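You operate a simulated robot arm through the tools that you are given. There is no shell and no other tool.

You are at the controls of a simulated two-armed robot. One attempt, no reset.

Task
Bed two rocks in the sand box as the rock card says.
Fine: each pressed down to its red band. Set down upright: what you pick out.

The check looks at the end state, three seconds after you hand in, the way a careful person would. Anything else that was tipped, shoved, dropped, spilled or broken makes it a failure.

Robot
Two 7-joint arms with fingered hands on one trunk that stands fixed in place. Base frame: the origin is at the foot of the trunk, x ahead of it, y to its left, z up; the work surface is at about z = 780. Readings come in mm, degrees, newtons and seconds.
The left shoulder is at [54, 92, 983], the right one opposite. With the tool pointing down near the work surface each hand reaches from about 340 to 580 mm from the base axis, measured 20 degrees to its own side. Payload 2.1 kg a hand.
Tool frame (each hand has its own): the origin (TCP) lies between the finger pads and is the grasp point; the fingertips stand 20 mm ahead of it; z points along the fingers, y is the line along which they close. The gripper opens to 68 mm; its body begins 23 mm behind the TCP. The gripper is a hand of 5 fingers: y runs from the thumb to the fingers, the wrist lies at [-10, -79, -131] in the tool frame, and closing takes about 1.5 s.
Orientation is that of the tool frame in the base frame, as a unit quaternion [x, y, z, w]. With the fingers straight down and the wrist toward the robot, the tool's x, y and z point along [0, 1, 0], [1, 0, 0] and [0, 0, -1] of the base frame.

Tools
- The arms move only by the tool nudge_tool. It takes "left_commands", "right_commands" or both (then of equal length, played together; a hand with none holds still); each is a list of rows, each a list of 2 entries, a list of its own where there are three numbers: the shift along the tool's x, y, z in mm, then the turn, a rotation vector about the tool's x, y, z in degrees. In form: [[[dx, dy, dz], [wx, wy, wz]], ...]. A call has 1 to 20 rows; each row is the pose to reach, as a shift and turn from the pose commanded when the call began, along the tool's axes at that moment. "left_jaw" and "right_jaw" are, for a hand that has rows, the opening in per cent of the stroke, from 0 (shut) to 100 (fully open), set as the call begins (left out, the last holds). A row lasts 0.2 s, in which the tool goes at most 50 mm and 8.6 degrees; a call with a longer step from one row to the next is refused whole, and so is a gripper value outside its range. Where a pose cannot be reached the arm comes as near as it can. A force on the tool above 50 N (or 10 N above the force at the start of the call, whichever is more), or a blocked arm, ends the call early, and 0.2 s more pass. The fingers move at their own pace (about 153 mm/s each) and stop on an object; they squeeze with about 28 N. The grip force told is the motor's: it shows also when the fingers shut on nothing. Time passes only in rows, and 0.2 s behind the last, so rows that repeat a pose let the fingers close. It gives the time, the measured TCP pose, the force on the tool (base axes), the opening and the grip force at its end, in the units of the frame above (readings bear some noise), with the torque about the TCP (base axes, N m) and any sound that the robot's microphone picked up.
- Cameras (640 x 400 px; columns grow to the right, rows downward): "scene" is now at [131.9, 51.9, 1151.9]; the picture's right is [0.59, -0.81, 0.00], its down [-0.36, -0.26, -0.90] and it looks along [0.73, 0.53, -0.44] (base axes); focal length 214 px, centre (320, 200). "left" rides on the left gripper at [-54, -58, -72] in its tool frame; the picture's right is [-0.57, -0.39, 0.73], its down [0.73, -0.64, 0.23] and it looks along [0.38, 0.66, 0.65] (tool axes); focal length 226 px, centre (320, 200). "right" rides on the right gripper at [54, -58, -72] in its tool frame; the picture's right is [-0.57, 0.39, -0.73], its down [-0.73, -0.64, 0.23] and it looks along [-0.38, 0.66, 0.65] (tool axes); focal length 226 px, centre (320, 200). There is no depth. A picture from a camera that has moved, and an enlarged one, comes with that camera's place and axes in the base frame and with its lens.
- camera(camera): a new picture of that camera. No time passes.
- lift_body(by): moves the trunk up (or, below 0, down) by that many mm; the arms and the scene camera ride with it, the base frame stays. It gives what a move gives, with no picture.
- move_fingers(index, middle, ring, little, thumb_bend, thumb_turn, hand): sets how far each is bent, from 0 (flat) to 1 (curled in); at 0.3 the hand is open as for a grip, at 0.7 the pads meet at the TCP. One left out holds its place. A second passes; each finger stops where it meets its share of the squeeze, and holds until it gets a number again. A gripper value or a shape takes the hand back. It gives what a move gives, with no picture; readings hold the bend of each and the force on index, middle, ring, little, thumb and palm. thumb_turn goes from beside the hand (0) to across from the fingers (1), as for a grip.
- set_grasp(shape, hand): the hand has 5 fingers and takes this shape, open, in about a second: jaw (thumb against the fingers, like two jaws); tri (thumb and two fingers); tip (a fingertip pinch); poke (one finger out to press); point (the index stretched); flat (the hand flat); cup (the hand cupped); fist (a fist). The gripper value then closes the fingers along that shape, each until it touches; the sizes above hold for jaw. It gives what a move gives, with no picture.
- aim_head(pan, tilt): turns the head with the scene camera to pan (to the left, within 86 degrees either way) and tilt (down, from -29 to 69), counted from straight ahead of the robot (the tilt from the chest, where the trunk bows). It gives what a move gives.
- zoom(camera, box): a new picture of the part [left, top, right, bottom] of that camera's present view, enlarged. No time passes.
- finish_job(): hands the job in; it is judged then, once.

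Places have to be worked out from the pictures, the camera data and where the tool is seen. Open the grippers and draw the arms clear of the work before you hand the job in, unless the task says otherwise.

The tools are called after "Emit:" as name(argument=value, ...) on one line, values as JSON. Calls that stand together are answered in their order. nudge_tool: Moves the arms, as the interface text tells. Its arguments: {"type":"object","properties":{"left_commands":{"type":"array","items":{"type":"array"}},"left_jaw":{"type":"number"},"right_commands":{"type":"array","items":{"type":"array"}},"right_jaw":{"type":"number"}},"required":[]} The other tools are called the same way: lift_body (by) moves the trunk up or down; set_grasp (shape, hand) gives the hand a shape; move_fingers (index, middle, ring, little, thumb_bend, thumb_turn, hand) moves the fingers one by one; aim_head (pan, tilt) turns the head that bears the scene camera; camera (camera) takes a picture; zoom (camera, box) takes an enlarged picture of a part of a camera's view; finish_job () hands the job in.

At the start:

```text
clock: 0.0
left_tool_pos: [258.3, 293.3, 1069.2]
left_orientation: [0.707, 0.707, 0.0, 0.0]
left_wrist_force: [0.4, 0.4, -0.8]
left_moment: [0.0, 0.0, 0.0]
left_width: 67.8
left_finger_force: 0.0
left_shape: jaw
left_bend: [0.3, 0.3, 0.3, 0.3, 0.3, 0.98]
left_finger forces: [0.1, 0.0, 0.0, 0.0, 0.0, 0.1]
right_tool_pos: [311.1, 55.7, 1079.1]
right_orientation: [0.708, 0.706, 0.0, 0.0]
right_wrist_force: [0.1, 0.7, -0.7]
right_moment: [0.02, -0.01, 0.02]
right_width: 67.7
right_finger_force: 0.1
right_shape: jaw
right_bend: [0.3, 0.3, 0.3, 0.3, 0.3, 0.98]
right_finger forces: [0.0, 0.0, 0.0, 0.0, 0.0, 0.0]
trunk travel left (down, up): [-225.0, 679.0]
head pan, tilt (commanded): [36.1, 26.1]
```

scene: 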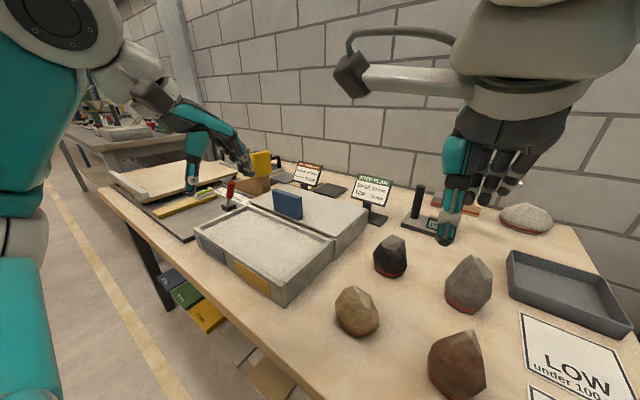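
right: 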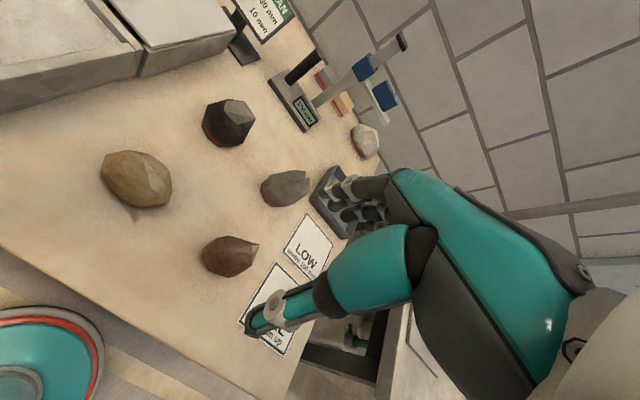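
left: 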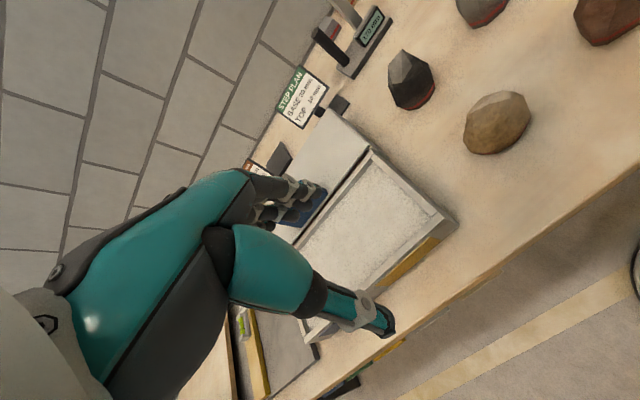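

I see a sand box, several rocks and two cards (STEP PLAN and another one behind it). I'll zoom in to read the cards first.

Emit:
zoom(camera="scene", box=[270, 150, 450, 260])

Emit:
zoom(camera="scene", box=[320, 200, 640, 400])

Emit:
zoom(camera="left", box=[230, 20, 410, 200])

Emit:
zoom(camera="scene", box=[100, 130, 340, 280])

```text
3.56 times, centred on (360, 205) of scene
camera zoom: at [131.9, 51.9, 1151.9], right [0.59, -0.81, 0.0], down [-0.36, -0.26, -0.9], along [0.73, 0.53, -0.44], focal length 763 px, centre (178, 182)
```

zoom: 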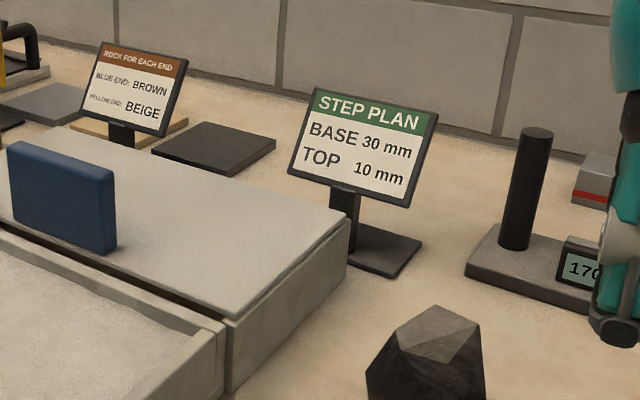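

```text
2.00 times, centred on (480, 300) of scene
camera zoom: at [131.9, 51.9, 1151.9], right [0.59, -0.81, 0.0], down [-0.36, -0.26, -0.9], along [0.73, 0.53, -0.44], focal length 429 px, centre (0, 0)
```

zoom: 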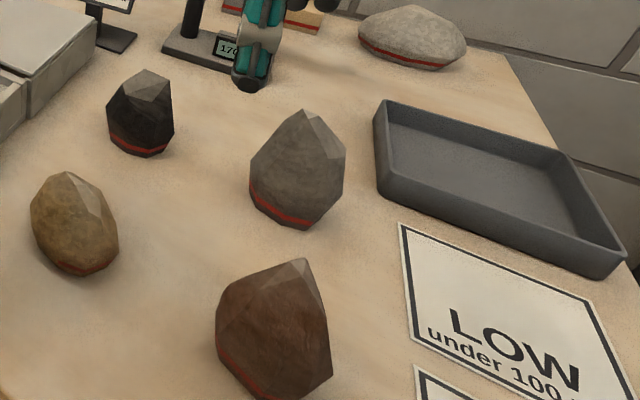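

```text
2.22 times, centred on (320, 110) of left
camera zoom: at [200.5, 239.0, 1142.4], right [-0.39, -0.57, -0.73], down [-0.64, 0.73, -0.23], along [0.66, 0.38, -0.65], focal length 502 px, centre (320, 400)
```

zoom: 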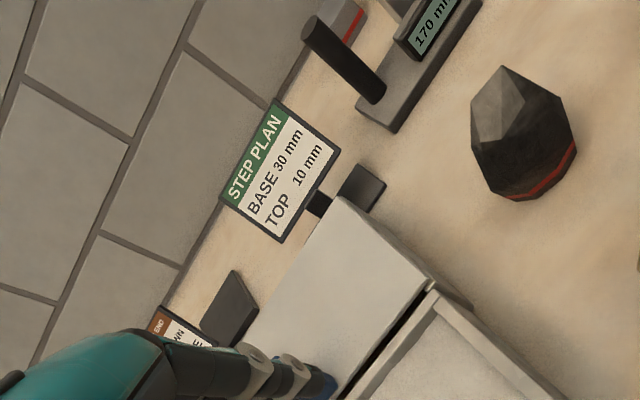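

```text
2.67 times, centred on (220, 205) of scene
camera zoom: at [131.9, 51.9, 1151.9], right [0.59, -0.81, 0.0], down [-0.36, -0.26, -0.9], along [0.73, 0.53, -0.44], focal length 572 px, centre (587, 187)
```

zoom: 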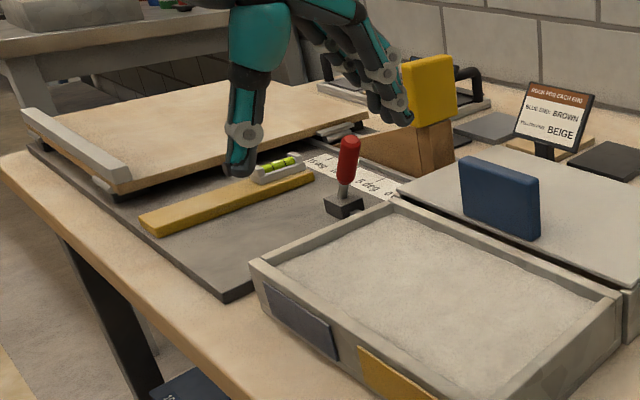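

The card reads "ROCK FOR EACH END – BLUE END: BROWN, YELLOW END: BEIGE". I'll zoom further on it, and on the sand box with its blue and yellow plates, to be sure.

Emit:
zoom(camera="scene", box=[285, 155, 335, 190])

Emit:
zoom(camera="scene", box=[180, 180, 350, 310])

Emit:
zoom(camera="right", box=[70, 70, 330, 290])

Emit:
zoom(camera="left", box=[260, 130, 480, 350])

```text
11.43 times, centred on (310, 172) of scene
camera zoom: at [131.9, 51.9, 1151.9], right [0.59, -0.81, 0.0], down [-0.36, -0.26, -0.9], along [0.73, 0.53, -0.44], focal length 2451 px, centre (434, 514)
```

zoom: 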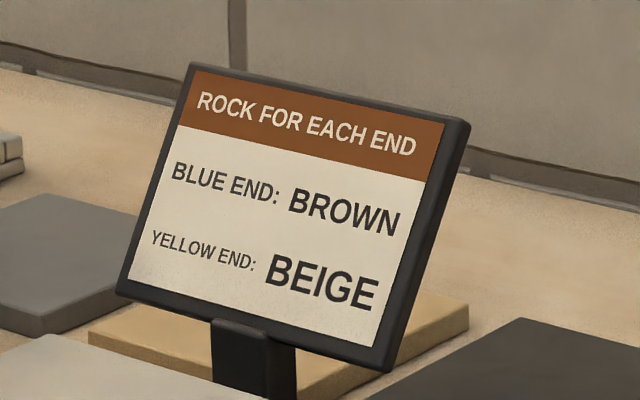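

```text
3.08 times, centred on (265, 245) of scene
camera zoom: at [131.9, 51.9, 1151.9], right [0.59, -0.81, 0.0], down [-0.36, -0.26, -0.9], along [0.73, 0.53, -0.44], focal length 660 px, centre (489, 62)
```

zoom: 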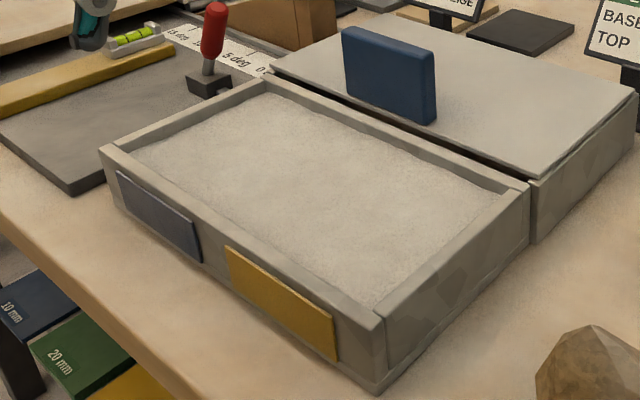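

```text
1.82 times, centred on (200, 180) of right
camera zoom: at [253.4, 110.8, 1152.5], right [0.39, -0.57, 0.73], down [-0.64, -0.73, -0.23], along [0.66, -0.38, -0.65], focal length 411 px, centre (538, 236)
```

zoom: 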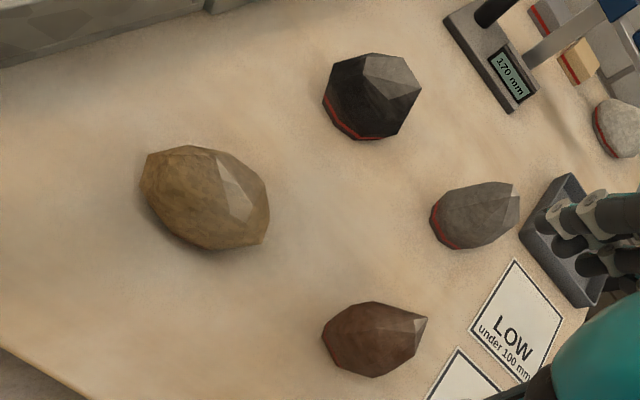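

```text
1.82 times, centred on (370, 240) of left
camera zoom: at [200.5, 239.0, 1142.4], right [-0.39, -0.57, -0.73], down [-0.64, 0.73, -0.23], along [0.66, 0.38, -0.65], focal length 411 px, centre (229, 127)
```

zoom: 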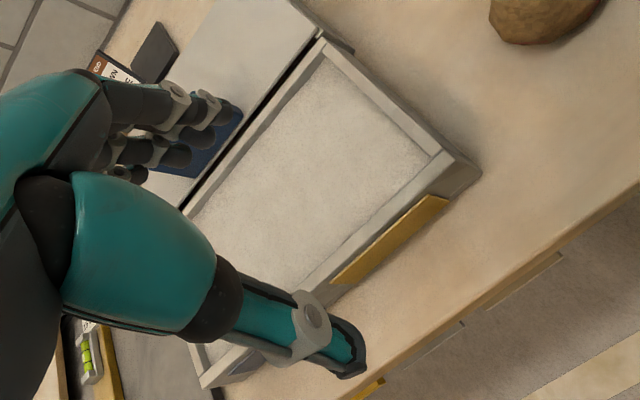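

Card is clear: brown goes at the blue (left, higher y) end, beige at the yellow (lower y) end. I'll aim the head more directly at the rocks to see them and check their colours and bands.

Emit:
aim_head(pan=5, tilt=50)

Emit:
camera(camera="scene")

```text
clock: 1.0
left_tool_pos: [259.8, 294.3, 1070.6]
left_orientation: [0.707, 0.707, -0.001, 0.0]
left_wrist_force: [0.4, 0.1, -0.7]
left_moment: [0.01, 0.04, 0.02]
left_width: 67.8
left_finger_force: 0.1
left_shape: jaw
left_bend: [0.3, 0.3, 0.3, 0.3, 0.3, 0.98]
left_finger forces: [0.0, 0.1, 0.0, 0.0, 0.1, 0.1]
right_tool_pos: [310.5, 57.2, 1080.4]
right_orientation: [0.708, 0.707, 0.0, 0.0]
right_wrist_force: [-0.4, -0.2, -1.1]
right_moment: [-0.03, -0.01, 0.02]
right_width: 67.7
right_finger_force: 0.1
right_shape: jaw
right_bend: [0.3, 0.3, 0.3, 0.3, 0.3, 0.98]
right_finger forces: [0.0, 0.0, 0.1, 0.0, 0.1, 0.1]
trunk travel left (down, up): [-225.0, 679.0]
head pan, tilt (commanded): [5.0, 50.0]
```

```text
taken
camera scene: at [134.5, 4.5, 1116.3], right [0.09, -1.0, 0.0], down [-0.76, -0.07, -0.64], along [0.64, 0.06, -0.77], focal length 214 px, centre (320, 200)
```

scene: 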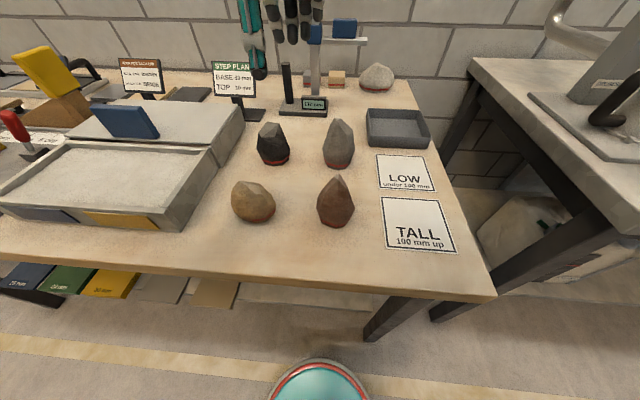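

Good overview. I'll zoom on the rocks, and on the sand box from this view.

Emit:
zoom(camera="scene", box=[220, 105, 370, 235])

Emit:
zoom(camera="scene", box=[0, 80, 250, 240])

Emit:
zoom(camera="scene", box=[280, 40, 440, 140])

```text
3.08 times, centred on (295, 170) of scene
camera zoom: at [134.5, 4.5, 1116.3], right [0.09, -1.0, 0.0], down [-0.76, -0.07, -0.64], along [0.64, 0.06, -0.77], focal length 660 px, centre (397, 292)
```

zoom: 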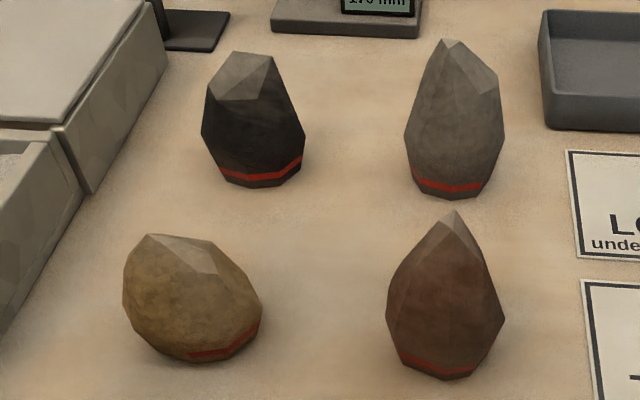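

```text
2.50 times, centred on (125, 160) of scene
camera zoom: at [134.5, 4.5, 1116.3], right [0.09, -1.0, 0.0], down [-0.76, -0.07, -0.64], along [0.64, 0.06, -0.77], focal length 536 px, centre (808, 300)
```

zoom: 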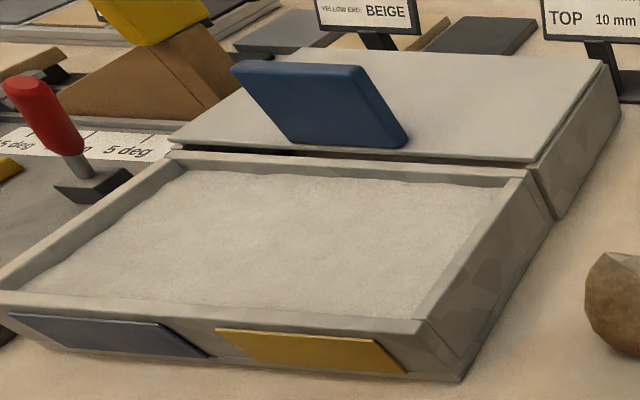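

```text
4.00 times, centred on (360, 90) of scene
camera zoom: at [134.5, 4.5, 1116.3], right [0.09, -1.0, 0.0], down [-0.76, -0.07, -0.64], along [0.64, 0.06, -0.77], focal length 858 px, centre (160, 640)
```

zoom: 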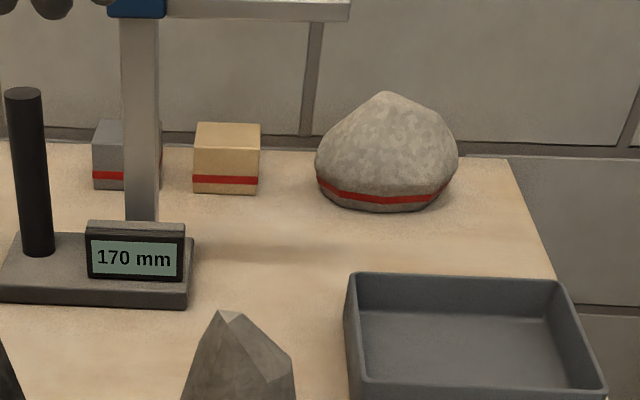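

The rocks on the right table part are black, grey, beige (at about x 370, y 130), brown (about x 368, y -3), and whitish far off. I'll use the left arm for the work, so first I move the right arm clear to the right at its present height.

Emit:
nudge_tool(right_commands=[[[-25, 0, 0], [0, 0, 0]], [[-50, 0, 0], [0, 0, 0]], [[-75, 0, 0], [0, 0, 0]], [[-100, 0, 0], [0, 0, 0]], [[-125, 0, 0], [0, 0, 0]], [[-150, 0, 0], [0, 0, 0]], [[-175, 0, 0], [0, 0, 0]], [[-200, 0, 0], [0, 0, 0]], [[-225, -15, 0], [0, 0, 0]], [[-250, -30, 0], [0, 0, 0]], [[-275, -45, 0], [0, 0, 0]], [[-300, -60, 0], [0, 0, 0]]])

Emit:
camera(camera="scene")

```text
clock: 3.6
left_tool_pos: [259.5, 293.2, 1069.5]
left_orientation: [0.707, 0.707, 0.0, 0.0]
left_wrist_force: [0.7, 0.2, -0.1]
left_moment: [-0.02, 0.0, -0.03]
left_width: 67.8
left_finger_force: 0.0
left_shape: jaw
left_bend: [0.3, 0.3, 0.3, 0.3, 0.3, 0.98]
left_finger forces: [0.0, 0.0, 0.0, 0.0, 0.0, 0.0]
right_tool_pos: [253.7, -243.7, 1077.9]
right_orientation: [0.707, 0.707, 0.0, 0.0]
right_wrist_force: [-0.2, -0.1, -0.1]
right_moment: [0.0, 0.01, -0.01]
right_width: 67.6
right_finger_force: 0.1
right_shape: jaw
right_bend: [0.3, 0.3, 0.3, 0.3, 0.3, 0.98]
right_finger forces: [0.0, 0.0, 0.0, 0.0, 0.0, 0.0]
trunk travel left (down, up): [-225.0, 679.0]
head pan, tilt (commanded): [5.0, 50.0]
```

```text
taken
camera scene: at [134.5, 4.4, 1116.2], right [0.09, -1.0, 0.0], down [-0.76, -0.07, -0.64], along [0.64, 0.06, -0.77], focal length 214 px, centre (320, 200)
```

scene: 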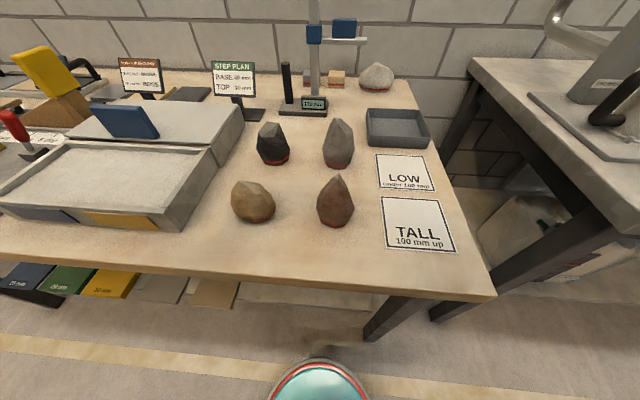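

The view is free now. I'll zoom hard on the beige and brown rocks from here, then raise the trunk to get a steeper view of them.

Emit:
zoom(camera="scene", box=[222, 170, 286, 230])

Emit:
zoom(camera="scene", box=[304, 168, 368, 232])

Emit:
lift_body(by=300)

Emit:
aim_head(pan=5, tilt=65)

Emit:
camera(camera="scene")

```text
6.67 times, centred on (254, 200) of scene
camera zoom: at [134.5, 4.4, 1116.2], right [0.09, -1.0, 0.0], down [-0.76, -0.07, -0.64], along [0.64, 0.06, -0.77], focal length 1430 px, centre (760, 200)
```

zoom: 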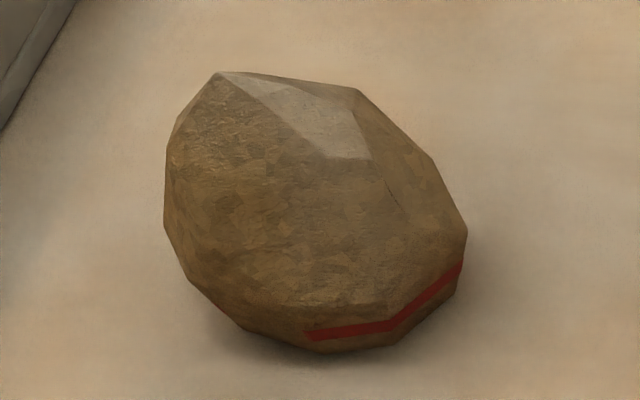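

```text
6.25 times, centred on (336, 200) of scene
camera zoom: at [134.5, 4.4, 1116.2], right [0.09, -1.0, 0.0], down [-0.76, -0.07, -0.64], along [0.64, 0.06, -0.77], focal length 1340 px, centre (220, 200)
```

zoom: 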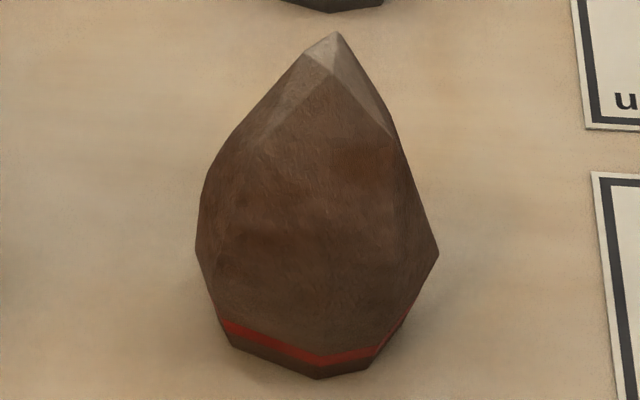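

```text
clock: 6.6
left_tool_pos: [258.4, 294.4, 1367.9]
left_orientation: [0.707, 0.707, 0.001, 0.0]
left_wrist_force: [0.0, 0.0, 0.5]
left_moment: [0.04, -0.02, 0.01]
left_width: 67.8
left_finger_force: 0.1
left_shape: jaw
left_bend: [0.3, 0.3, 0.3, 0.3, 0.3, 0.98]
left_finger forces: [0.1, 0.0, 0.0, 0.0, 0.1, 0.1]
right_tool_pos: [251.5, -244.2, 1379.1]
right_orientation: [0.707, 0.707, 0.0, 0.0]
right_wrist_force: [0.8, 0.3, 0.6]
right_moment: [0.01, 0.03, 0.01]
right_width: 67.9
right_finger_force: 0.1
right_shape: jaw
right_bend: [0.3, 0.3, 0.3, 0.3, 0.3, 0.98]
right_finger forces: [0.0, 0.0, 0.0, 0.0, 0.1, 0.0]
trunk travel left (down, up): [-525.0, 379.0]
head pan, tilt (commanded): [5.0, 50.0]
```

```text
clock: 7.3
left_tool_pos: [257.8, 293.2, 1370.5]
left_orientation: [0.707, 0.708, 0.0, 0.0]
left_wrist_force: [-1.1, 0.0, -0.6]
left_moment: [0.0, 0.0, -0.03]
left_width: 67.6
left_finger_force: 0.1
left_shape: jaw
left_bend: [0.3, 0.3, 0.3, 0.3, 0.3, 0.98]
left_finger forces: [0.0, 0.1, 0.1, 0.0, 0.0, 0.0]
right_tool_pos: [251.7, -244.4, 1378.9]
right_orientation: [0.708, 0.706, 0.0, 0.0]
right_wrist_force: [0.8, -0.1, 0.1]
right_moment: [0.02, 0.0, 0.01]
right_width: 67.8
right_finger_force: 0.1
right_shape: jaw
right_bend: [0.3, 0.3, 0.3, 0.3, 0.3, 0.98]
right_finger forces: [0.1, 0.0, 0.1, 0.0, 0.1, 0.0]
trunk travel left (down, up): [-525.0, 379.0]
head pan, tilt (commanded): [5.0, 65.0]
```

```text
taken
camera scene: at [80.0, 2.9, 1400.3], right [0.09, -1.0, 0.0], down [-0.9, -0.08, -0.42], along [0.42, 0.04, -0.91], focal length 214 px, centre (320, 200)
```

scene: 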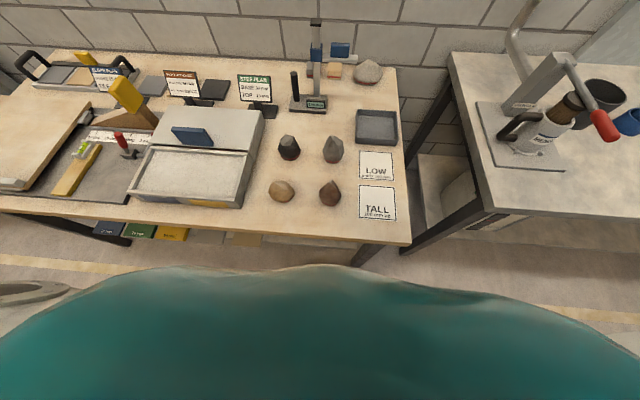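

From above the layout is clear. I'll zoom on the rocks and the sand box for measuring.

Emit:
zoom(camera="scene", box=[256, 172, 356, 212])

Emit:
zoom(camera="scene", box=[120, 100, 280, 220])

```text
6.40 times, centred on (306, 192) of scene
camera zoom: at [80.0, 2.9, 1400.3], right [0.09, -1.0, 0.0], down [-0.9, -0.08, -0.42], along [0.42, 0.04, -0.91], focal length 1373 px, centre (410, 251)
```

zoom: 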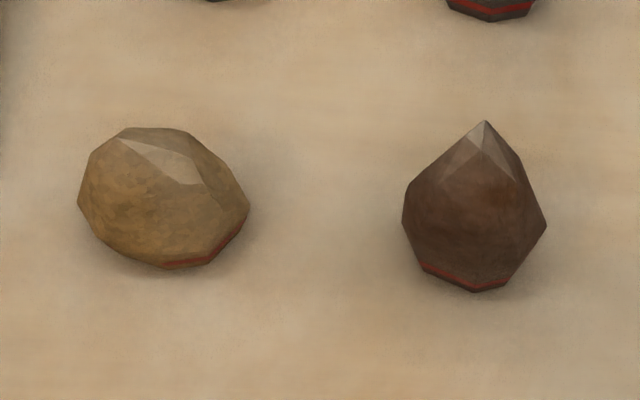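

```text
3.33 times, centred on (200, 160) of scene
camera zoom: at [80.0, 2.9, 1400.3], right [0.09, -1.0, 0.0], down [-0.9, -0.08, -0.42], along [0.42, 0.04, -0.91], focal length 715 px, centre (720, 333)
```

zoom: 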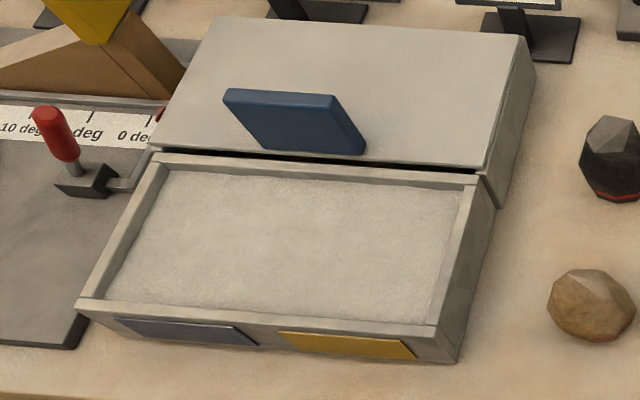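

Triangulating both views: brown widest at about (371, -3, z 812), ~70 mm along y and ~60 along x, tip z 888; beige bulk centre about (370, 147, z 812), ~83 mm along y, ~57 along x, top z ~868. The sand area spans about x 331–475, y 285–582 (yellow half y<433, blue half y>433). I lower the trunk back and test the left hand's reach over the blue end at height first.

Emit:
lift_body(by=-300)

Emit:
aim_head(pan=40, tilt=40)

Emit:
camera(camera="scene")

```text
clock: 10.3
left_tool_pos: [258.9, 292.0, 1069.6]
left_orientation: [0.707, 0.707, 0.001, 0.0]
left_wrist_force: [0.8, 0.6, -0.7]
left_moment: [-0.03, 0.01, 0.0]
left_width: 67.6
left_finger_force: 0.1
left_shape: jaw
left_bend: [0.3, 0.3, 0.3, 0.3, 0.3, 0.98]
left_finger forces: [0.0, 0.0, 0.0, 0.0, 0.1, 0.0]
right_tool_pos: [251.0, -243.9, 1079.6]
right_orientation: [0.707, 0.707, 0.0, 0.0]
right_wrist_force: [-0.2, -0.9, -0.9]
right_moment: [-0.01, 0.0, -0.02]
right_width: 67.4
right_finger_force: 0.1
right_shape: jaw
right_bend: [0.3, 0.3, 0.3, 0.3, 0.3, 0.98]
right_finger forces: [0.0, 0.0, 0.0, 0.0, 0.0, 0.0]
trunk travel left (down, up): [-225.0, 679.0]
head pan, tilt (commanded): [5.0, 65.0]
```

```text
clock: 11.3
left_tool_pos: [258.3, 293.4, 1069.4]
left_orientation: [0.707, 0.707, 0.0, 0.0]
left_wrist_force: [-0.1, 0.1, 0.3]
left_moment: [0.02, 0.01, 0.01]
left_width: 67.7
left_finger_force: 0.0
left_shape: jaw
left_bend: [0.3, 0.3, 0.3, 0.3, 0.3, 0.98]
left_finger forces: [0.0, 0.0, 0.1, 0.1, 0.0, 0.0]
right_tool_pos: [251.1, -243.7, 1079.6]
right_orientation: [0.709, 0.706, 0.0, 0.0]
right_wrist_force: [-0.3, -1.5, -0.6]
right_moment: [0.01, 0.0, 0.0]
right_width: 67.8
right_finger_force: 0.0
right_shape: jaw
right_bend: [0.3, 0.3, 0.3, 0.3, 0.3, 0.98]
right_finger forces: [0.0, 0.1, 0.1, 0.0, 0.0, 0.1]
trunk travel left (down, up): [-225.0, 679.0]
head pan, tilt (commanded): [40.0, 40.0]
```

```text
taken
camera scene: at [122.9, 52.2, 1130.3], right [0.64, -0.77, 0.0], down [-0.49, -0.41, -0.77], along [0.59, 0.49, -0.64], focal length 214 px, centre (320, 200)
```

scene: 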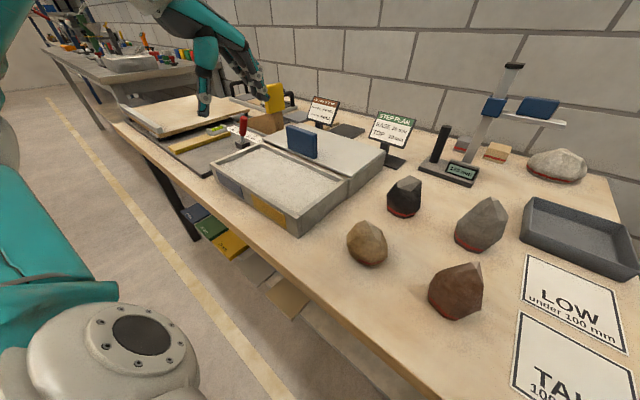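

The left hand is clear. I move it over the blue end at z≈980 with 45° yaw to test the reach before carrying anything.

Emit:
nudge_tool(left_commands=[[[21, 13, 9], [0, 0, -4.5]], [[42, 25, 18], [0, 0, -9]], [[64, 38, 27], [0, 0, -13.5]], [[85, 51, 36], [0, 0, -18]], [[106, 64, 45], [0, 0, -22.5]], [[127, 76, 54], [0, 0, -27]], [[148, 89, 63], [0, 0, -31.5]], [[170, 102, 72], [0, 0, -36]], [[191, 114, 81], [0, 0, -40.5]], [[212, 127, 90], [0, 0, -45]], [[212, 127, 90], [0, 0, -45]], [[212, 127, 90], [0, 0, -45]]])

Emit:
camera(camera="scene")

Emit:
camera(camera="left")

```text
clock: 13.9
left_tool_pos: [385.0, 501.9, 974.7]
left_orientation: [0.384, 0.924, -0.001, 0.0]
left_wrist_force: [-0.1, -0.9, -0.5]
left_moment: [0.02, -0.03, 0.03]
left_width: 67.7
left_finger_force: 0.1
left_shape: jaw
left_bend: [0.3, 0.3, 0.3, 0.3, 0.3, 0.98]
left_finger forces: [0.1, 0.0, 0.1, 0.0, 0.0, 0.0]
left hand out of reach, approached as far as the arm can: row 10, 11, 12
right_tool_pos: [250.9, -242.6, 1080.1]
right_orientation: [0.708, 0.706, 0.0, 0.001]
right_wrist_force: [0.0, -1.1, 0.3]
right_moment: [0.04, -0.01, -0.03]
right_width: 67.5
right_finger_force: 0.0
right_shape: jaw
right_bend: [0.3, 0.3, 0.3, 0.3, 0.3, 0.98]
right_finger forces: [0.1, 0.1, 0.0, 0.0, 0.1, 0.0]
trunk travel left (down, up): [-225.0, 679.0]
head pan, tilt (commanded): [40.0, 40.0]
```

```text
taken
camera scene: at [122.9, 52.3, 1130.4], right [0.64, -0.77, 0.0], down [-0.49, -0.41, -0.77], along [0.59, 0.49, -0.64], focal length 214 px, centre (320, 200)
```

scene: 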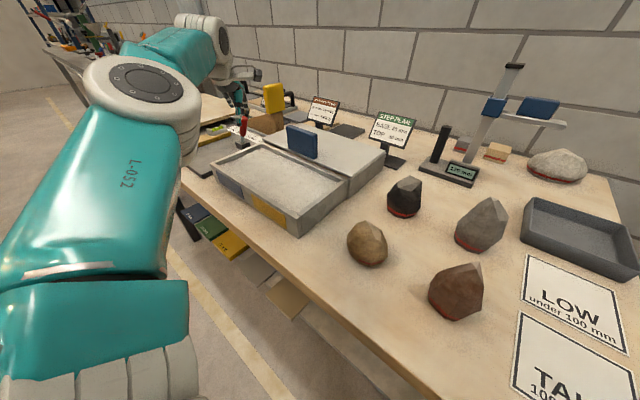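

```text
taken
camera left: at [381.6, 421.6, 1047.8], right [0.13, -0.67, -0.73], down [-0.97, 0.07, -0.23], along [0.2, 0.74, -0.65], focal length 226 px, centre (320, 200)
```

left: 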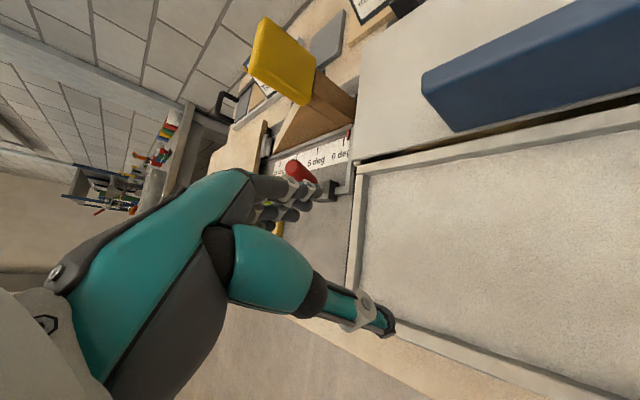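

The blue end is reachable (the small deficit at z≈975 vanishes lower down). Now I travel at z≈980 to hover over the brown rock at (371, -3) with yaw back to 0.

Emit:
nudge_tool(left_commands=[[[-23.3, -24.6, 0], [0, 0, 3]], [[-46.5, -49.3, 0], [0, 0, 6]], [[-69.8, -73.9, 0], [0, 0, 9]], [[-93, -98.5, 0], [0, 0, 12]], [[-116.3, -123.2, 0], [0, 0, 15]], [[-139.6, -147.8, 0], [0, 0, 18]], [[-162.8, -172.4, 0], [0, 0, 21]], [[-186.1, -197.1, 0], [0, 0, 24]], [[-209.3, -221.7, 0], [0, 0, 27]], [[-232.6, -246.3, 0], [0, 0, 30]], [[-255.9, -271, 0], [0, 0, 33]], [[-279.1, -295.6, 0], [0, 0, 36]], [[-302.4, -320.2, 0], [0, 0, 39]], [[-325.6, -344.9, 0], [0, 0, 42]], [[-348.9, -369.5, 0], [0, 0, 45]], [[-348.9, -369.5, 0], [0, 0, 45]], [[-348.9, -369.5, 0], [0, 0, 45]]])

Emit:
aim_head(pan=5, tilt=50)

Emit:
camera(camera="scene")

Emit:
camera(camera="left")

Emit:
camera(camera="right")

```text
clock: 17.5
left_tool_pos: [365.2, 47.7, 973.8]
left_orientation: [0.707, 0.707, -0.001, 0.0]
left_wrist_force: [-0.3, -0.3, -0.6]
left_moment: [0.01, 0.02, -0.01]
left_width: 67.6
left_finger_force: 0.1
left_shape: jaw
left_bend: [0.3, 0.3, 0.3, 0.3, 0.3, 0.98]
left_finger forces: [0.0, 0.1, 0.0, 0.0, 0.1, 0.0]
left hand out of reach, approached as far as the arm can: row 14, 15, 16, 17
right_tool_pos: [251.1, -244.0, 1080.4]
right_orientation: [0.707, 0.707, 0.0, 0.0]
right_wrist_force: [0.4, -0.5, -0.3]
right_moment: [0.0, 0.02, 0.04]
right_width: 67.8
right_finger_force: 0.0
right_shape: jaw
right_bend: [0.3, 0.3, 0.3, 0.3, 0.3, 0.98]
right_finger forces: [0.0, 0.0, 0.0, 0.0, 0.0, 0.0]
trunk travel left (down, up): [-225.0, 679.0]
head pan, tilt (commanded): [40.0, 40.0]
```

```text
clock: 18.6
left_tool_pos: [364.8, 48.1, 974.8]
left_orientation: [0.707, 0.707, -0.001, 0.0]
left_wrist_force: [-0.3, -0.8, 0.1]
left_moment: [0.04, 0.02, 0.03]
left_width: 67.8
left_finger_force: 0.0
left_shape: jaw
left_bend: [0.3, 0.3, 0.3, 0.3, 0.3, 0.98]
left_finger forces: [0.0, 0.0, 0.0, 0.0, 0.1, 0.1]
right_tool_pos: [251.3, -244.3, 1079.4]
right_orientation: [0.708, 0.706, 0.0, 0.0]
right_wrist_force: [0.2, -0.2, 0.4]
right_moment: [0.0, 0.01, -0.01]
right_width: 67.8
right_finger_force: 0.1
right_shape: jaw
right_bend: [0.3, 0.3, 0.3, 0.3, 0.3, 0.98]
right_finger forces: [0.0, 0.0, 0.0, 0.0, 0.1, 0.1]
trunk travel left (down, up): [-225.0, 679.0]
head pan, tilt (commanded): [5.0, 50.0]
```

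```text
taken
camera scene: at [134.5, 4.3, 1116.2], right [0.09, -1.0, 0.0], down [-0.76, -0.07, -0.64], along [0.64, 0.06, -0.77], focal length 214 px, centre (320, 200)
```

scene: 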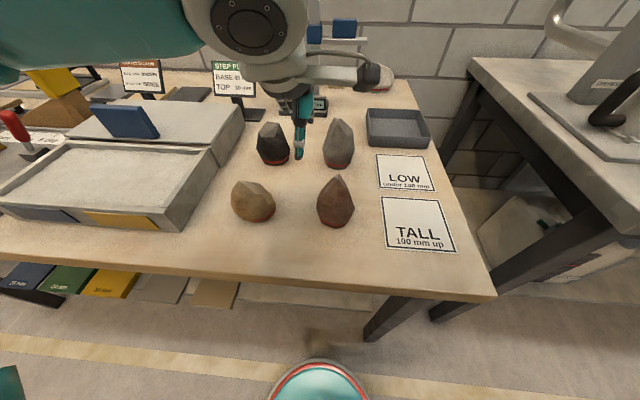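

```text
taken
camera left: at [306.5, -6.7, 1047.7], right [-0.39, -0.57, -0.73], down [-0.64, 0.73, -0.23], along [0.66, 0.38, -0.65], focal length 226 px, centre (320, 200)
```

left: 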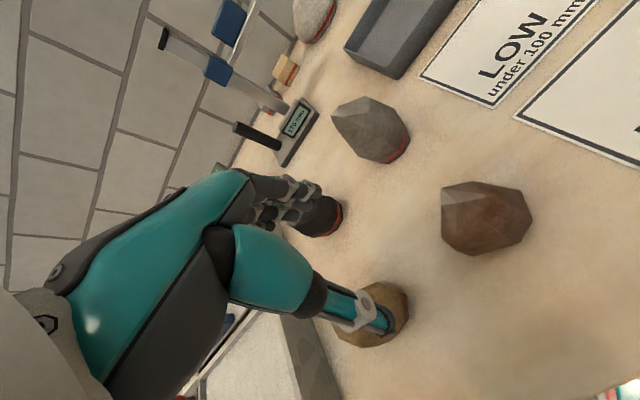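

```text
taken
camera right: at [193.2, -189.3, 1152.4], right [0.39, -0.57, 0.73], down [-0.64, -0.73, -0.23], along [0.66, -0.38, -0.65], focal length 226 px, centre (320, 200)
```

right: 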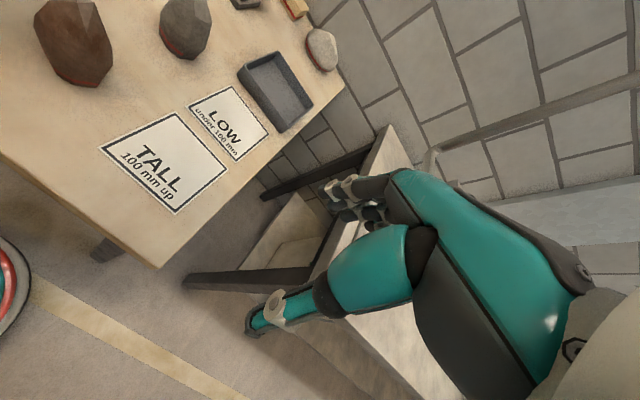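

The left arm stops short at y≈48 with yaw 0, probably a joint limit. The left camera now gives a near-overhead view of the brown rock; I'll zoom on it, and then try a negative yaw to reach it.

Emit:
zoom(camera="left", box=[416, 150, 560, 285])

Emit:
nudge_tool(left_commands=[[[0, 0, 0], [0, 0, 5]], [[0, 0, 0], [0, 0, 10]], [[0, 0, 0], [0, 0, 15]], [[0, 0, 0], [0, 0, 20]], [[0, 0, 0], [0, 0, 25]], [[0, 0, 0], [0, 0, 25]], [[0, 0, 0], [0, 0, 25]]])

```text
2.96 times, centred on (488, 218) of left
camera zoom: at [306.5, -6.7, 1047.7], right [-0.39, -0.57, -0.73], down [-0.64, 0.73, -0.23], along [0.66, 0.38, -0.65], focal length 670 px, centre (-178, 148)
```

zoom: 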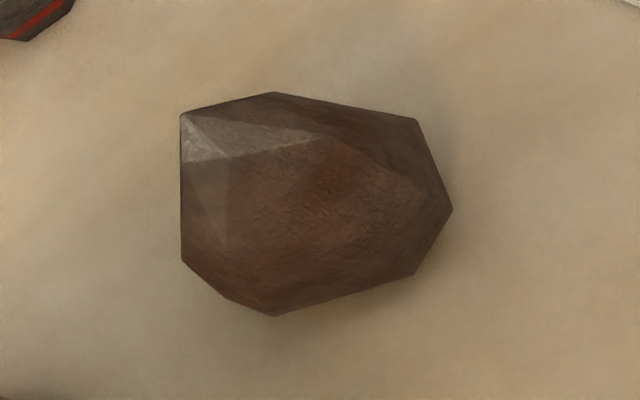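

```text
clock: 20.1
left_tool_pos: [364.5, 48.5, 971.1]
left_orientation: [0.843, 0.538, 0.0, 0.0]
left_wrist_force: [1.3, 0.5, -0.4]
left_moment: [-0.02, 0.01, 0.0]
left_width: 67.7
left_finger_force: 0.0
left_shape: jaw
left_bend: [0.3, 0.3, 0.3, 0.3, 0.3, 0.98]
left_finger forces: [0.0, 0.1, 0.1, 0.1, 0.1, 0.1]
right_tool_pos: [251.2, -244.2, 1078.7]
right_orientation: [0.708, 0.706, 0.0, -0.001]
right_wrist_force: [-0.8, -0.2, -0.3]
right_moment: [0.01, 0.03, 0.0]
right_width: 67.9
right_finger_force: 0.0
right_shape: jaw
right_bend: [0.3, 0.3, 0.3, 0.3, 0.3, 0.98]
right_finger forces: [0.1, 0.0, 0.0, 0.0, 0.0, 0.0]
trunk travel left (down, up): [-225.0, 679.0]
head pan, tilt (commanded): [5.0, 50.0]
```

Now at yaw -25° without reach complaint. I shift to (371, -3) at this height to see whether the arm can get there.

Emit:
nudge_tool(left_commands=[[[-11, 7, 0], [0, 0, 0]], [[-22, 14, 0], [0, 0, 0]], [[-33, 21, 0], [0, 0, 0]], [[-44, 27.7, 0], [0, 0, 0]], [[-44, 27.7, 0], [0, 0, 0]]])

Emit:
camera(camera="scene")

Emit:
camera(camera="left")

```text
clock: 21.4
left_tool_pos: [365.5, 20.2, 969.9]
left_orientation: [0.844, 0.537, 0.0, 0.0]
left_wrist_force: [-0.3, 0.0, -0.1]
left_moment: [-0.01, 0.02, -0.04]
left_width: 67.5
left_finger_force: 0.0
left_shape: jaw
left_bend: [0.3, 0.3, 0.3, 0.3, 0.3, 0.98]
left_finger forces: [0.0, 0.0, 0.0, 0.0, 0.0, 0.1]
left hand out of reach, approached as far as the arm can: row 3, 4, 5
right_tool_pos: [251.2, -244.1, 1079.4]
right_orientation: [0.708, 0.706, 0.0, 0.0]
right_wrist_force: [0.4, 0.2, 0.6]
right_moment: [0.02, 0.04, -0.01]
right_width: 67.8
right_finger_force: 0.0
right_shape: jaw
right_bend: [0.3, 0.3, 0.3, 0.3, 0.3, 0.98]
right_finger forces: [0.1, 0.0, 0.1, 0.0, 0.0, 0.0]
trunk travel left (down, up): [-225.0, 679.0]
head pan, tilt (commanded): [5.0, 50.0]
```

```text
taken
camera scene: at [134.5, 4.2, 1116.2], right [0.09, -1.0, 0.0], down [-0.76, -0.07, -0.64], along [0.64, 0.06, -0.77], focal length 214 px, centre (320, 200)
```

scene: 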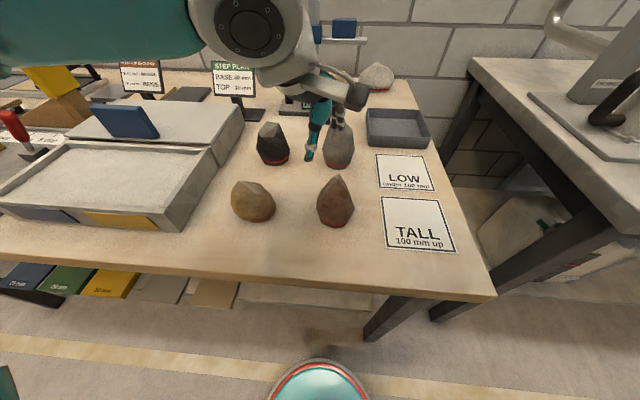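

```text
taken
camera left: at [289.4, -4.4, 1041.9], right [-0.59, -0.35, -0.73], down [-0.27, 0.94, -0.23], along [0.76, 0.06, -0.65], focal length 226 px, centre (320, 200)
```

left: 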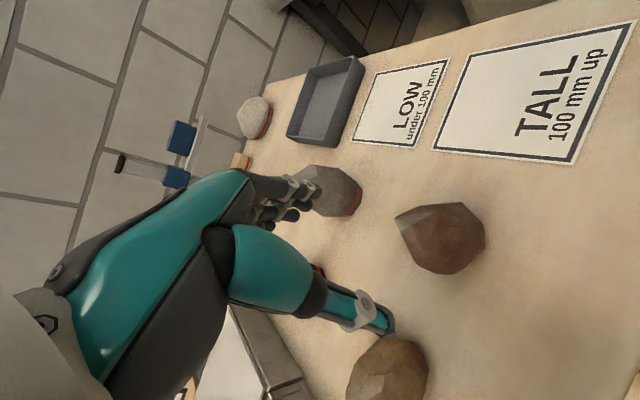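

The arm seems limited by how far right the wrist can go (wrist y≈40). Turning the hand to about yaw -52° moves the wrist left, so I try that while shifting over the brown rock.

Emit:
nudge_tool(left_commands=[[[0, 0, 0], [0, 0, 6]], [[0, 0, 0], [0, 0, 12]], [[0, 0, 0], [0, 0, 18]], [[0, 0, 0], [0, 0, 24]], [[0, 0, 0], [0, 0, 27]], [[-6, 5, 0], [0, 0, 27]], [[-12, 10, 0], [0, 0, 27]], [[-17.6, 14.3, 0], [0, 0, 27]], [[-17.6, 14.3, 0], [0, 0, 27]]])

Emit:
camera(camera="left")

```text
clock: 23.4
left_tool_pos: [370.2, 7.3, 972.3]
left_orientation: [0.945, 0.327, 0.001, 0.001]
left_wrist_force: [0.5, 0.4, 0.4]
left_moment: [0.0, -0.02, 0.02]
left_width: 67.6
left_finger_force: 0.1
left_shape: jaw
left_bend: [0.3, 0.3, 0.3, 0.3, 0.3, 0.98]
left_finger forces: [0.1, 0.0, 0.0, 0.0, 0.0, 0.0]
left hand out of reach, approached as far as the arm can: row 7, 8, 9
right_tool_pos: [250.7, -242.6, 1078.6]
right_orientation: [0.708, 0.706, 0.0, 0.0]
right_wrist_force: [0.0, -0.9, 0.0]
right_moment: [0.02, -0.02, -0.01]
right_width: 67.7
right_finger_force: 0.1
right_shape: jaw
right_bend: [0.3, 0.3, 0.3, 0.3, 0.3, 0.98]
right_finger forces: [0.0, 0.0, 0.0, 0.0, 0.0, 0.0]
trunk travel left (down, up): [-225.0, 679.0]
head pan, tilt (commanded): [5.0, 50.0]
```

```text
taken
camera left: at [292.3, 19.1, 1045.1], right [-0.68, -0.05, -0.73], down [0.18, 0.96, -0.23], along [0.71, -0.29, -0.65], focal length 226 px, centre (320, 200)
```

left: 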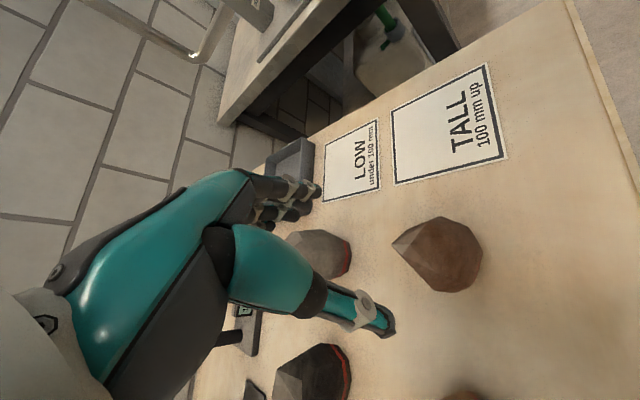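

Now (370, 7), still about 10 mm short at this height. The right arm started well across the middle at z≈1080, so the reach likely depends on height/posture; I go up to z≈1080, over to y≈-30, and will then see how it descends.

Emit:
nudge_tool(left_commands=[[[0, 0, -25], [0, 0, 0]], [[0, 0, -50], [0, 0, 0]], [[0, 0, -75], [0, 0, 0]], [[0, 0, -100], [0, 0, 0]], [[-6, 8, -110], [0, 0, -6]], [[-12, 16, -110], [0, 0, -12]], [[-18, 24, -110], [0, 0, -18]], [[-25, 32, -110], [0, 0, -24]], [[-25, 32, -110], [0, 0, -30]], [[-25, 32, -110], [0, 0, -32]], [[-25, 32, -110], [0, 0, -32]]])

Emit:
camera(camera="scene")

```text
clock: 25.8
left_tool_pos: [358.7, 46.6, 1059.3]
left_orientation: [0.819, 0.574, -0.001, 0.001]
left_wrist_force: [0.4, -0.5, 0.0]
left_moment: [-0.01, 0.01, 0.02]
left_width: 67.9
left_finger_force: 0.2
left_shape: jaw
left_bend: [0.3, 0.3, 0.3, 0.3, 0.3, 0.98]
left_finger forces: [0.1, 0.1, 0.1, 0.1, 0.0, 0.0]
left hand out of reach, approached as far as the arm can: row 1, 2, 3, 4, 5, 6, 7, 8, 9, 10, 11
right_tool_pos: [251.9, -243.6, 1079.6]
right_orientation: [0.707, 0.707, 0.0, 0.0]
right_wrist_force: [-0.8, -0.4, -0.4]
right_moment: [0.01, 0.02, -0.01]
right_width: 67.7
right_finger_force: 0.2
right_shape: jaw
right_bend: [0.3, 0.3, 0.3, 0.3, 0.3, 0.98]
right_finger forces: [0.1, 0.0, 0.0, 0.0, 0.0, 0.1]
trunk travel left (down, up): [-225.0, 679.0]
head pan, tilt (commanded): [5.0, 50.0]
```

```text
taken
camera scene: at [134.7, 4.5, 1116.2], right [0.09, -1.0, 0.0], down [-0.76, -0.07, -0.64], along [0.64, 0.06, -0.77], focal length 214 px, centre (320, 200)
```

scene: 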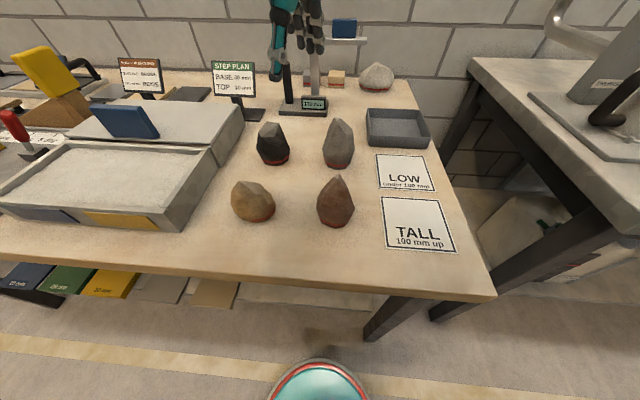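

Higher is worse, so lower should be better. I descend to z≈920 (fingertips still above the brown tip at 888) at y≈47 beside the rock, then shift toward it.

Emit:
nudge_tool(left_commands=[[[0, 0, 35], [0, 0, 0]], [[0, 0, 70], [0, 0, 0]], [[0, 0, 105], [0, 0, 0]], [[0, 0, 139], [0, 0, 0]], [[-9, 6, 139], [0, 0, 3]], [[-18, 12, 139], [0, 0, 6]], [[-27, 18, 139], [0, 0, 9]], [[-36, 24, 139], [0, 0, 12]], [[-43, 28, 139], [0, 0, 15]], [[-43, 28, 139], [0, 0, 15]]])

Emit:
camera(camera="scene")

```text
clock: 27.9
left_tool_pos: [365.9, 3.8, 923.6]
left_orientation: [0.887, 0.462, 0.0, 0.0]
left_wrist_force: [0.3, -0.3, -0.3]
left_moment: [-0.01, -0.07, 0.03]
left_width: 67.9
left_finger_force: 0.0
left_shape: jaw
left_bend: [0.3, 0.3, 0.3, 0.3, 0.3, 0.98]
left_finger forces: [0.1, 0.0, 0.0, 0.0, 0.0, 0.0]
left hand out of reach, approached as far as the arm can: row 8, 9, 10
right_tool_pos: [252.2, -245.0, 1079.0]
right_orientation: [0.708, 0.707, 0.0, 0.001]
right_wrist_force: [-0.6, -1.0, -0.3]
right_moment: [-0.02, 0.01, 0.01]
right_width: 67.6
right_finger_force: 0.0
right_shape: jaw
right_bend: [0.3, 0.3, 0.3, 0.3, 0.3, 0.98]
right_finger forces: [0.1, 0.0, 0.0, 0.1, 0.1, 0.0]
trunk travel left (down, up): [-225.0, 679.0]
head pan, tilt (commanded): [5.0, 50.0]
```

```text
taken
camera scene: at [134.5, 4.2, 1116.2], right [0.09, -1.0, 0.0], down [-0.76, -0.07, -0.64], along [0.64, 0.06, -0.77], focal length 214 px, centre (320, 200)
```

scene: 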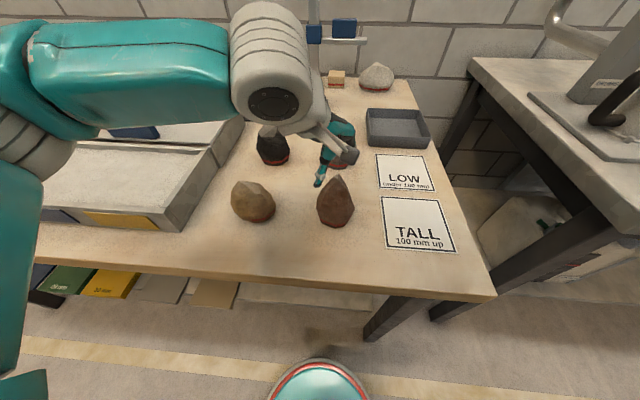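

At z≈923 the hand reaches (366, 4), so a lower hand relative to the shoulder helps. I raise the trunk 80 mm and come back down to z≈925 over the brown rock with yaw about -20°.

Emit:
lift_body(by=80)

Emit:
nudge_tool(left_commands=[[[0, 0, 20], [0, 0, 0]], [[0, 0, 40], [0, 0, 0]], [[0, 0, 60], [0, 0, 0]], [[0, 0, 78], [0, 0, 0]], [[-1, 4, 78], [0, 0, -4]], [[-2, 7.5, 78], [0, 0, -8]], [[-2, 7.5, 78], [0, 0, -12]], [[-2, 7.5, 78], [0, 0, -15]], [[-2, 7.5, 78], [0, 0, -15]]])

Emit:
camera(camera="scene")

Emit:
camera(camera="left")

```text
clock: 29.1
left_tool_pos: [362.3, 5.7, 1009.1]
left_orientation: [0.887, 0.461, 0.008, 0.005]
left_wrist_force: [0.0, 0.3, 0.6]
left_moment: [0.0, 0.0, -0.02]
left_width: 68.0
left_finger_force: 0.0
left_shape: jaw
left_bend: [0.3, 0.3, 0.3, 0.3, 0.3, 0.98]
left_finger forces: [0.0, 0.0, 0.0, 0.0, 0.0, 0.1]
right_tool_pos: [252.6, -244.1, 1159.4]
right_orientation: [0.708, 0.707, 0.0, 0.0]
right_wrist_force: [0.2, -0.1, -0.3]
right_moment: [0.01, 0.01, -0.03]
right_width: 67.7
right_finger_force: 0.1
right_shape: jaw
right_bend: [0.3, 0.3, 0.3, 0.3, 0.3, 0.98]
right_finger forces: [0.0, 0.0, 0.1, 0.0, 0.0, 0.0]
trunk travel left (down, up): [-305.0, 599.0]
head pan, tilt (commanded): [5.0, 50.0]
```

```text
clock: 31.1
left_tool_pos: [361.8, 24.6, 938.0]
left_orientation: [0.819, 0.574, 0.007, 0.006]
left_wrist_force: [-0.5, -0.5, 0.1]
left_moment: [-0.01, 0.0, 0.0]
left_width: 68.0
left_finger_force: 0.0
left_shape: jaw
left_bend: [0.3, 0.3, 0.3, 0.3, 0.3, 0.98]
left_finger forces: [0.0, 0.0, 0.0, 0.0, 0.0, 0.1]
left hand out of reach, approached as far as the arm can: row 3, 4, 5, 6, 7, 8, 9
right_tool_pos: [251.3, -243.2, 1159.5]
right_orientation: [0.708, 0.707, 0.0, 0.0]
right_wrist_force: [0.3, 0.6, -0.5]
right_moment: [0.03, 0.01, -0.03]
right_width: 67.7
right_finger_force: 0.0
right_shape: jaw
right_bend: [0.3, 0.3, 0.3, 0.3, 0.3, 0.98]
right_finger forces: [0.0, 0.0, 0.1, 0.1, 0.0, 0.0]
trunk travel left (down, up): [-305.0, 599.0]
head pan, tilt (commanded): [5.0, 50.0]
```

```text
taken
camera scene: at [120.3, 4.2, 1197.1], right [0.09, -1.0, 0.0], down [-0.76, -0.07, -0.64], along [0.64, 0.06, -0.77], focal length 214 px, centre (320, 200)
```

scene: 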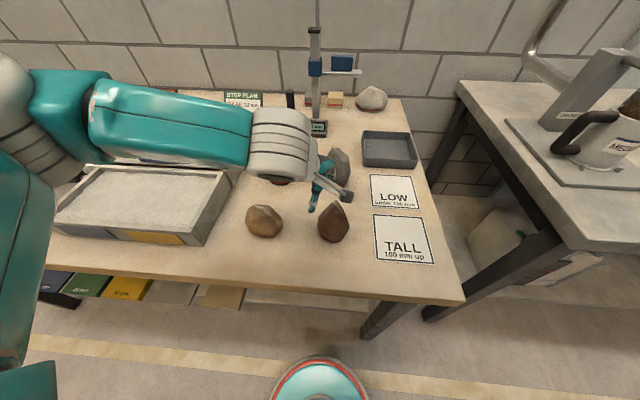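

```text
taken
camera left: at [287.0, -7.0, 1010.1], right [-0.54, -0.4, -0.74], down [-0.35, 0.91, -0.24], along [0.76, 0.13, -0.63], focal length 226 px, centre (320, 200)
```

left: 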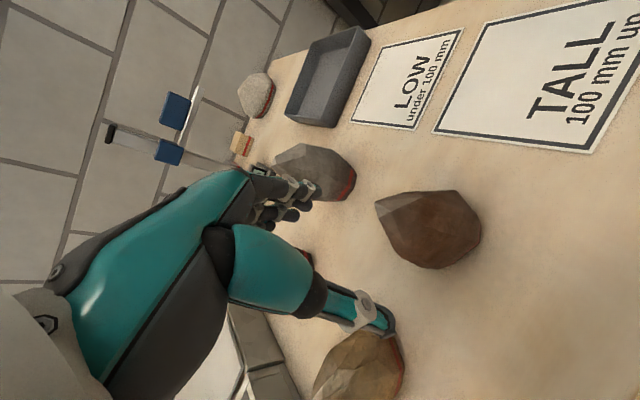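

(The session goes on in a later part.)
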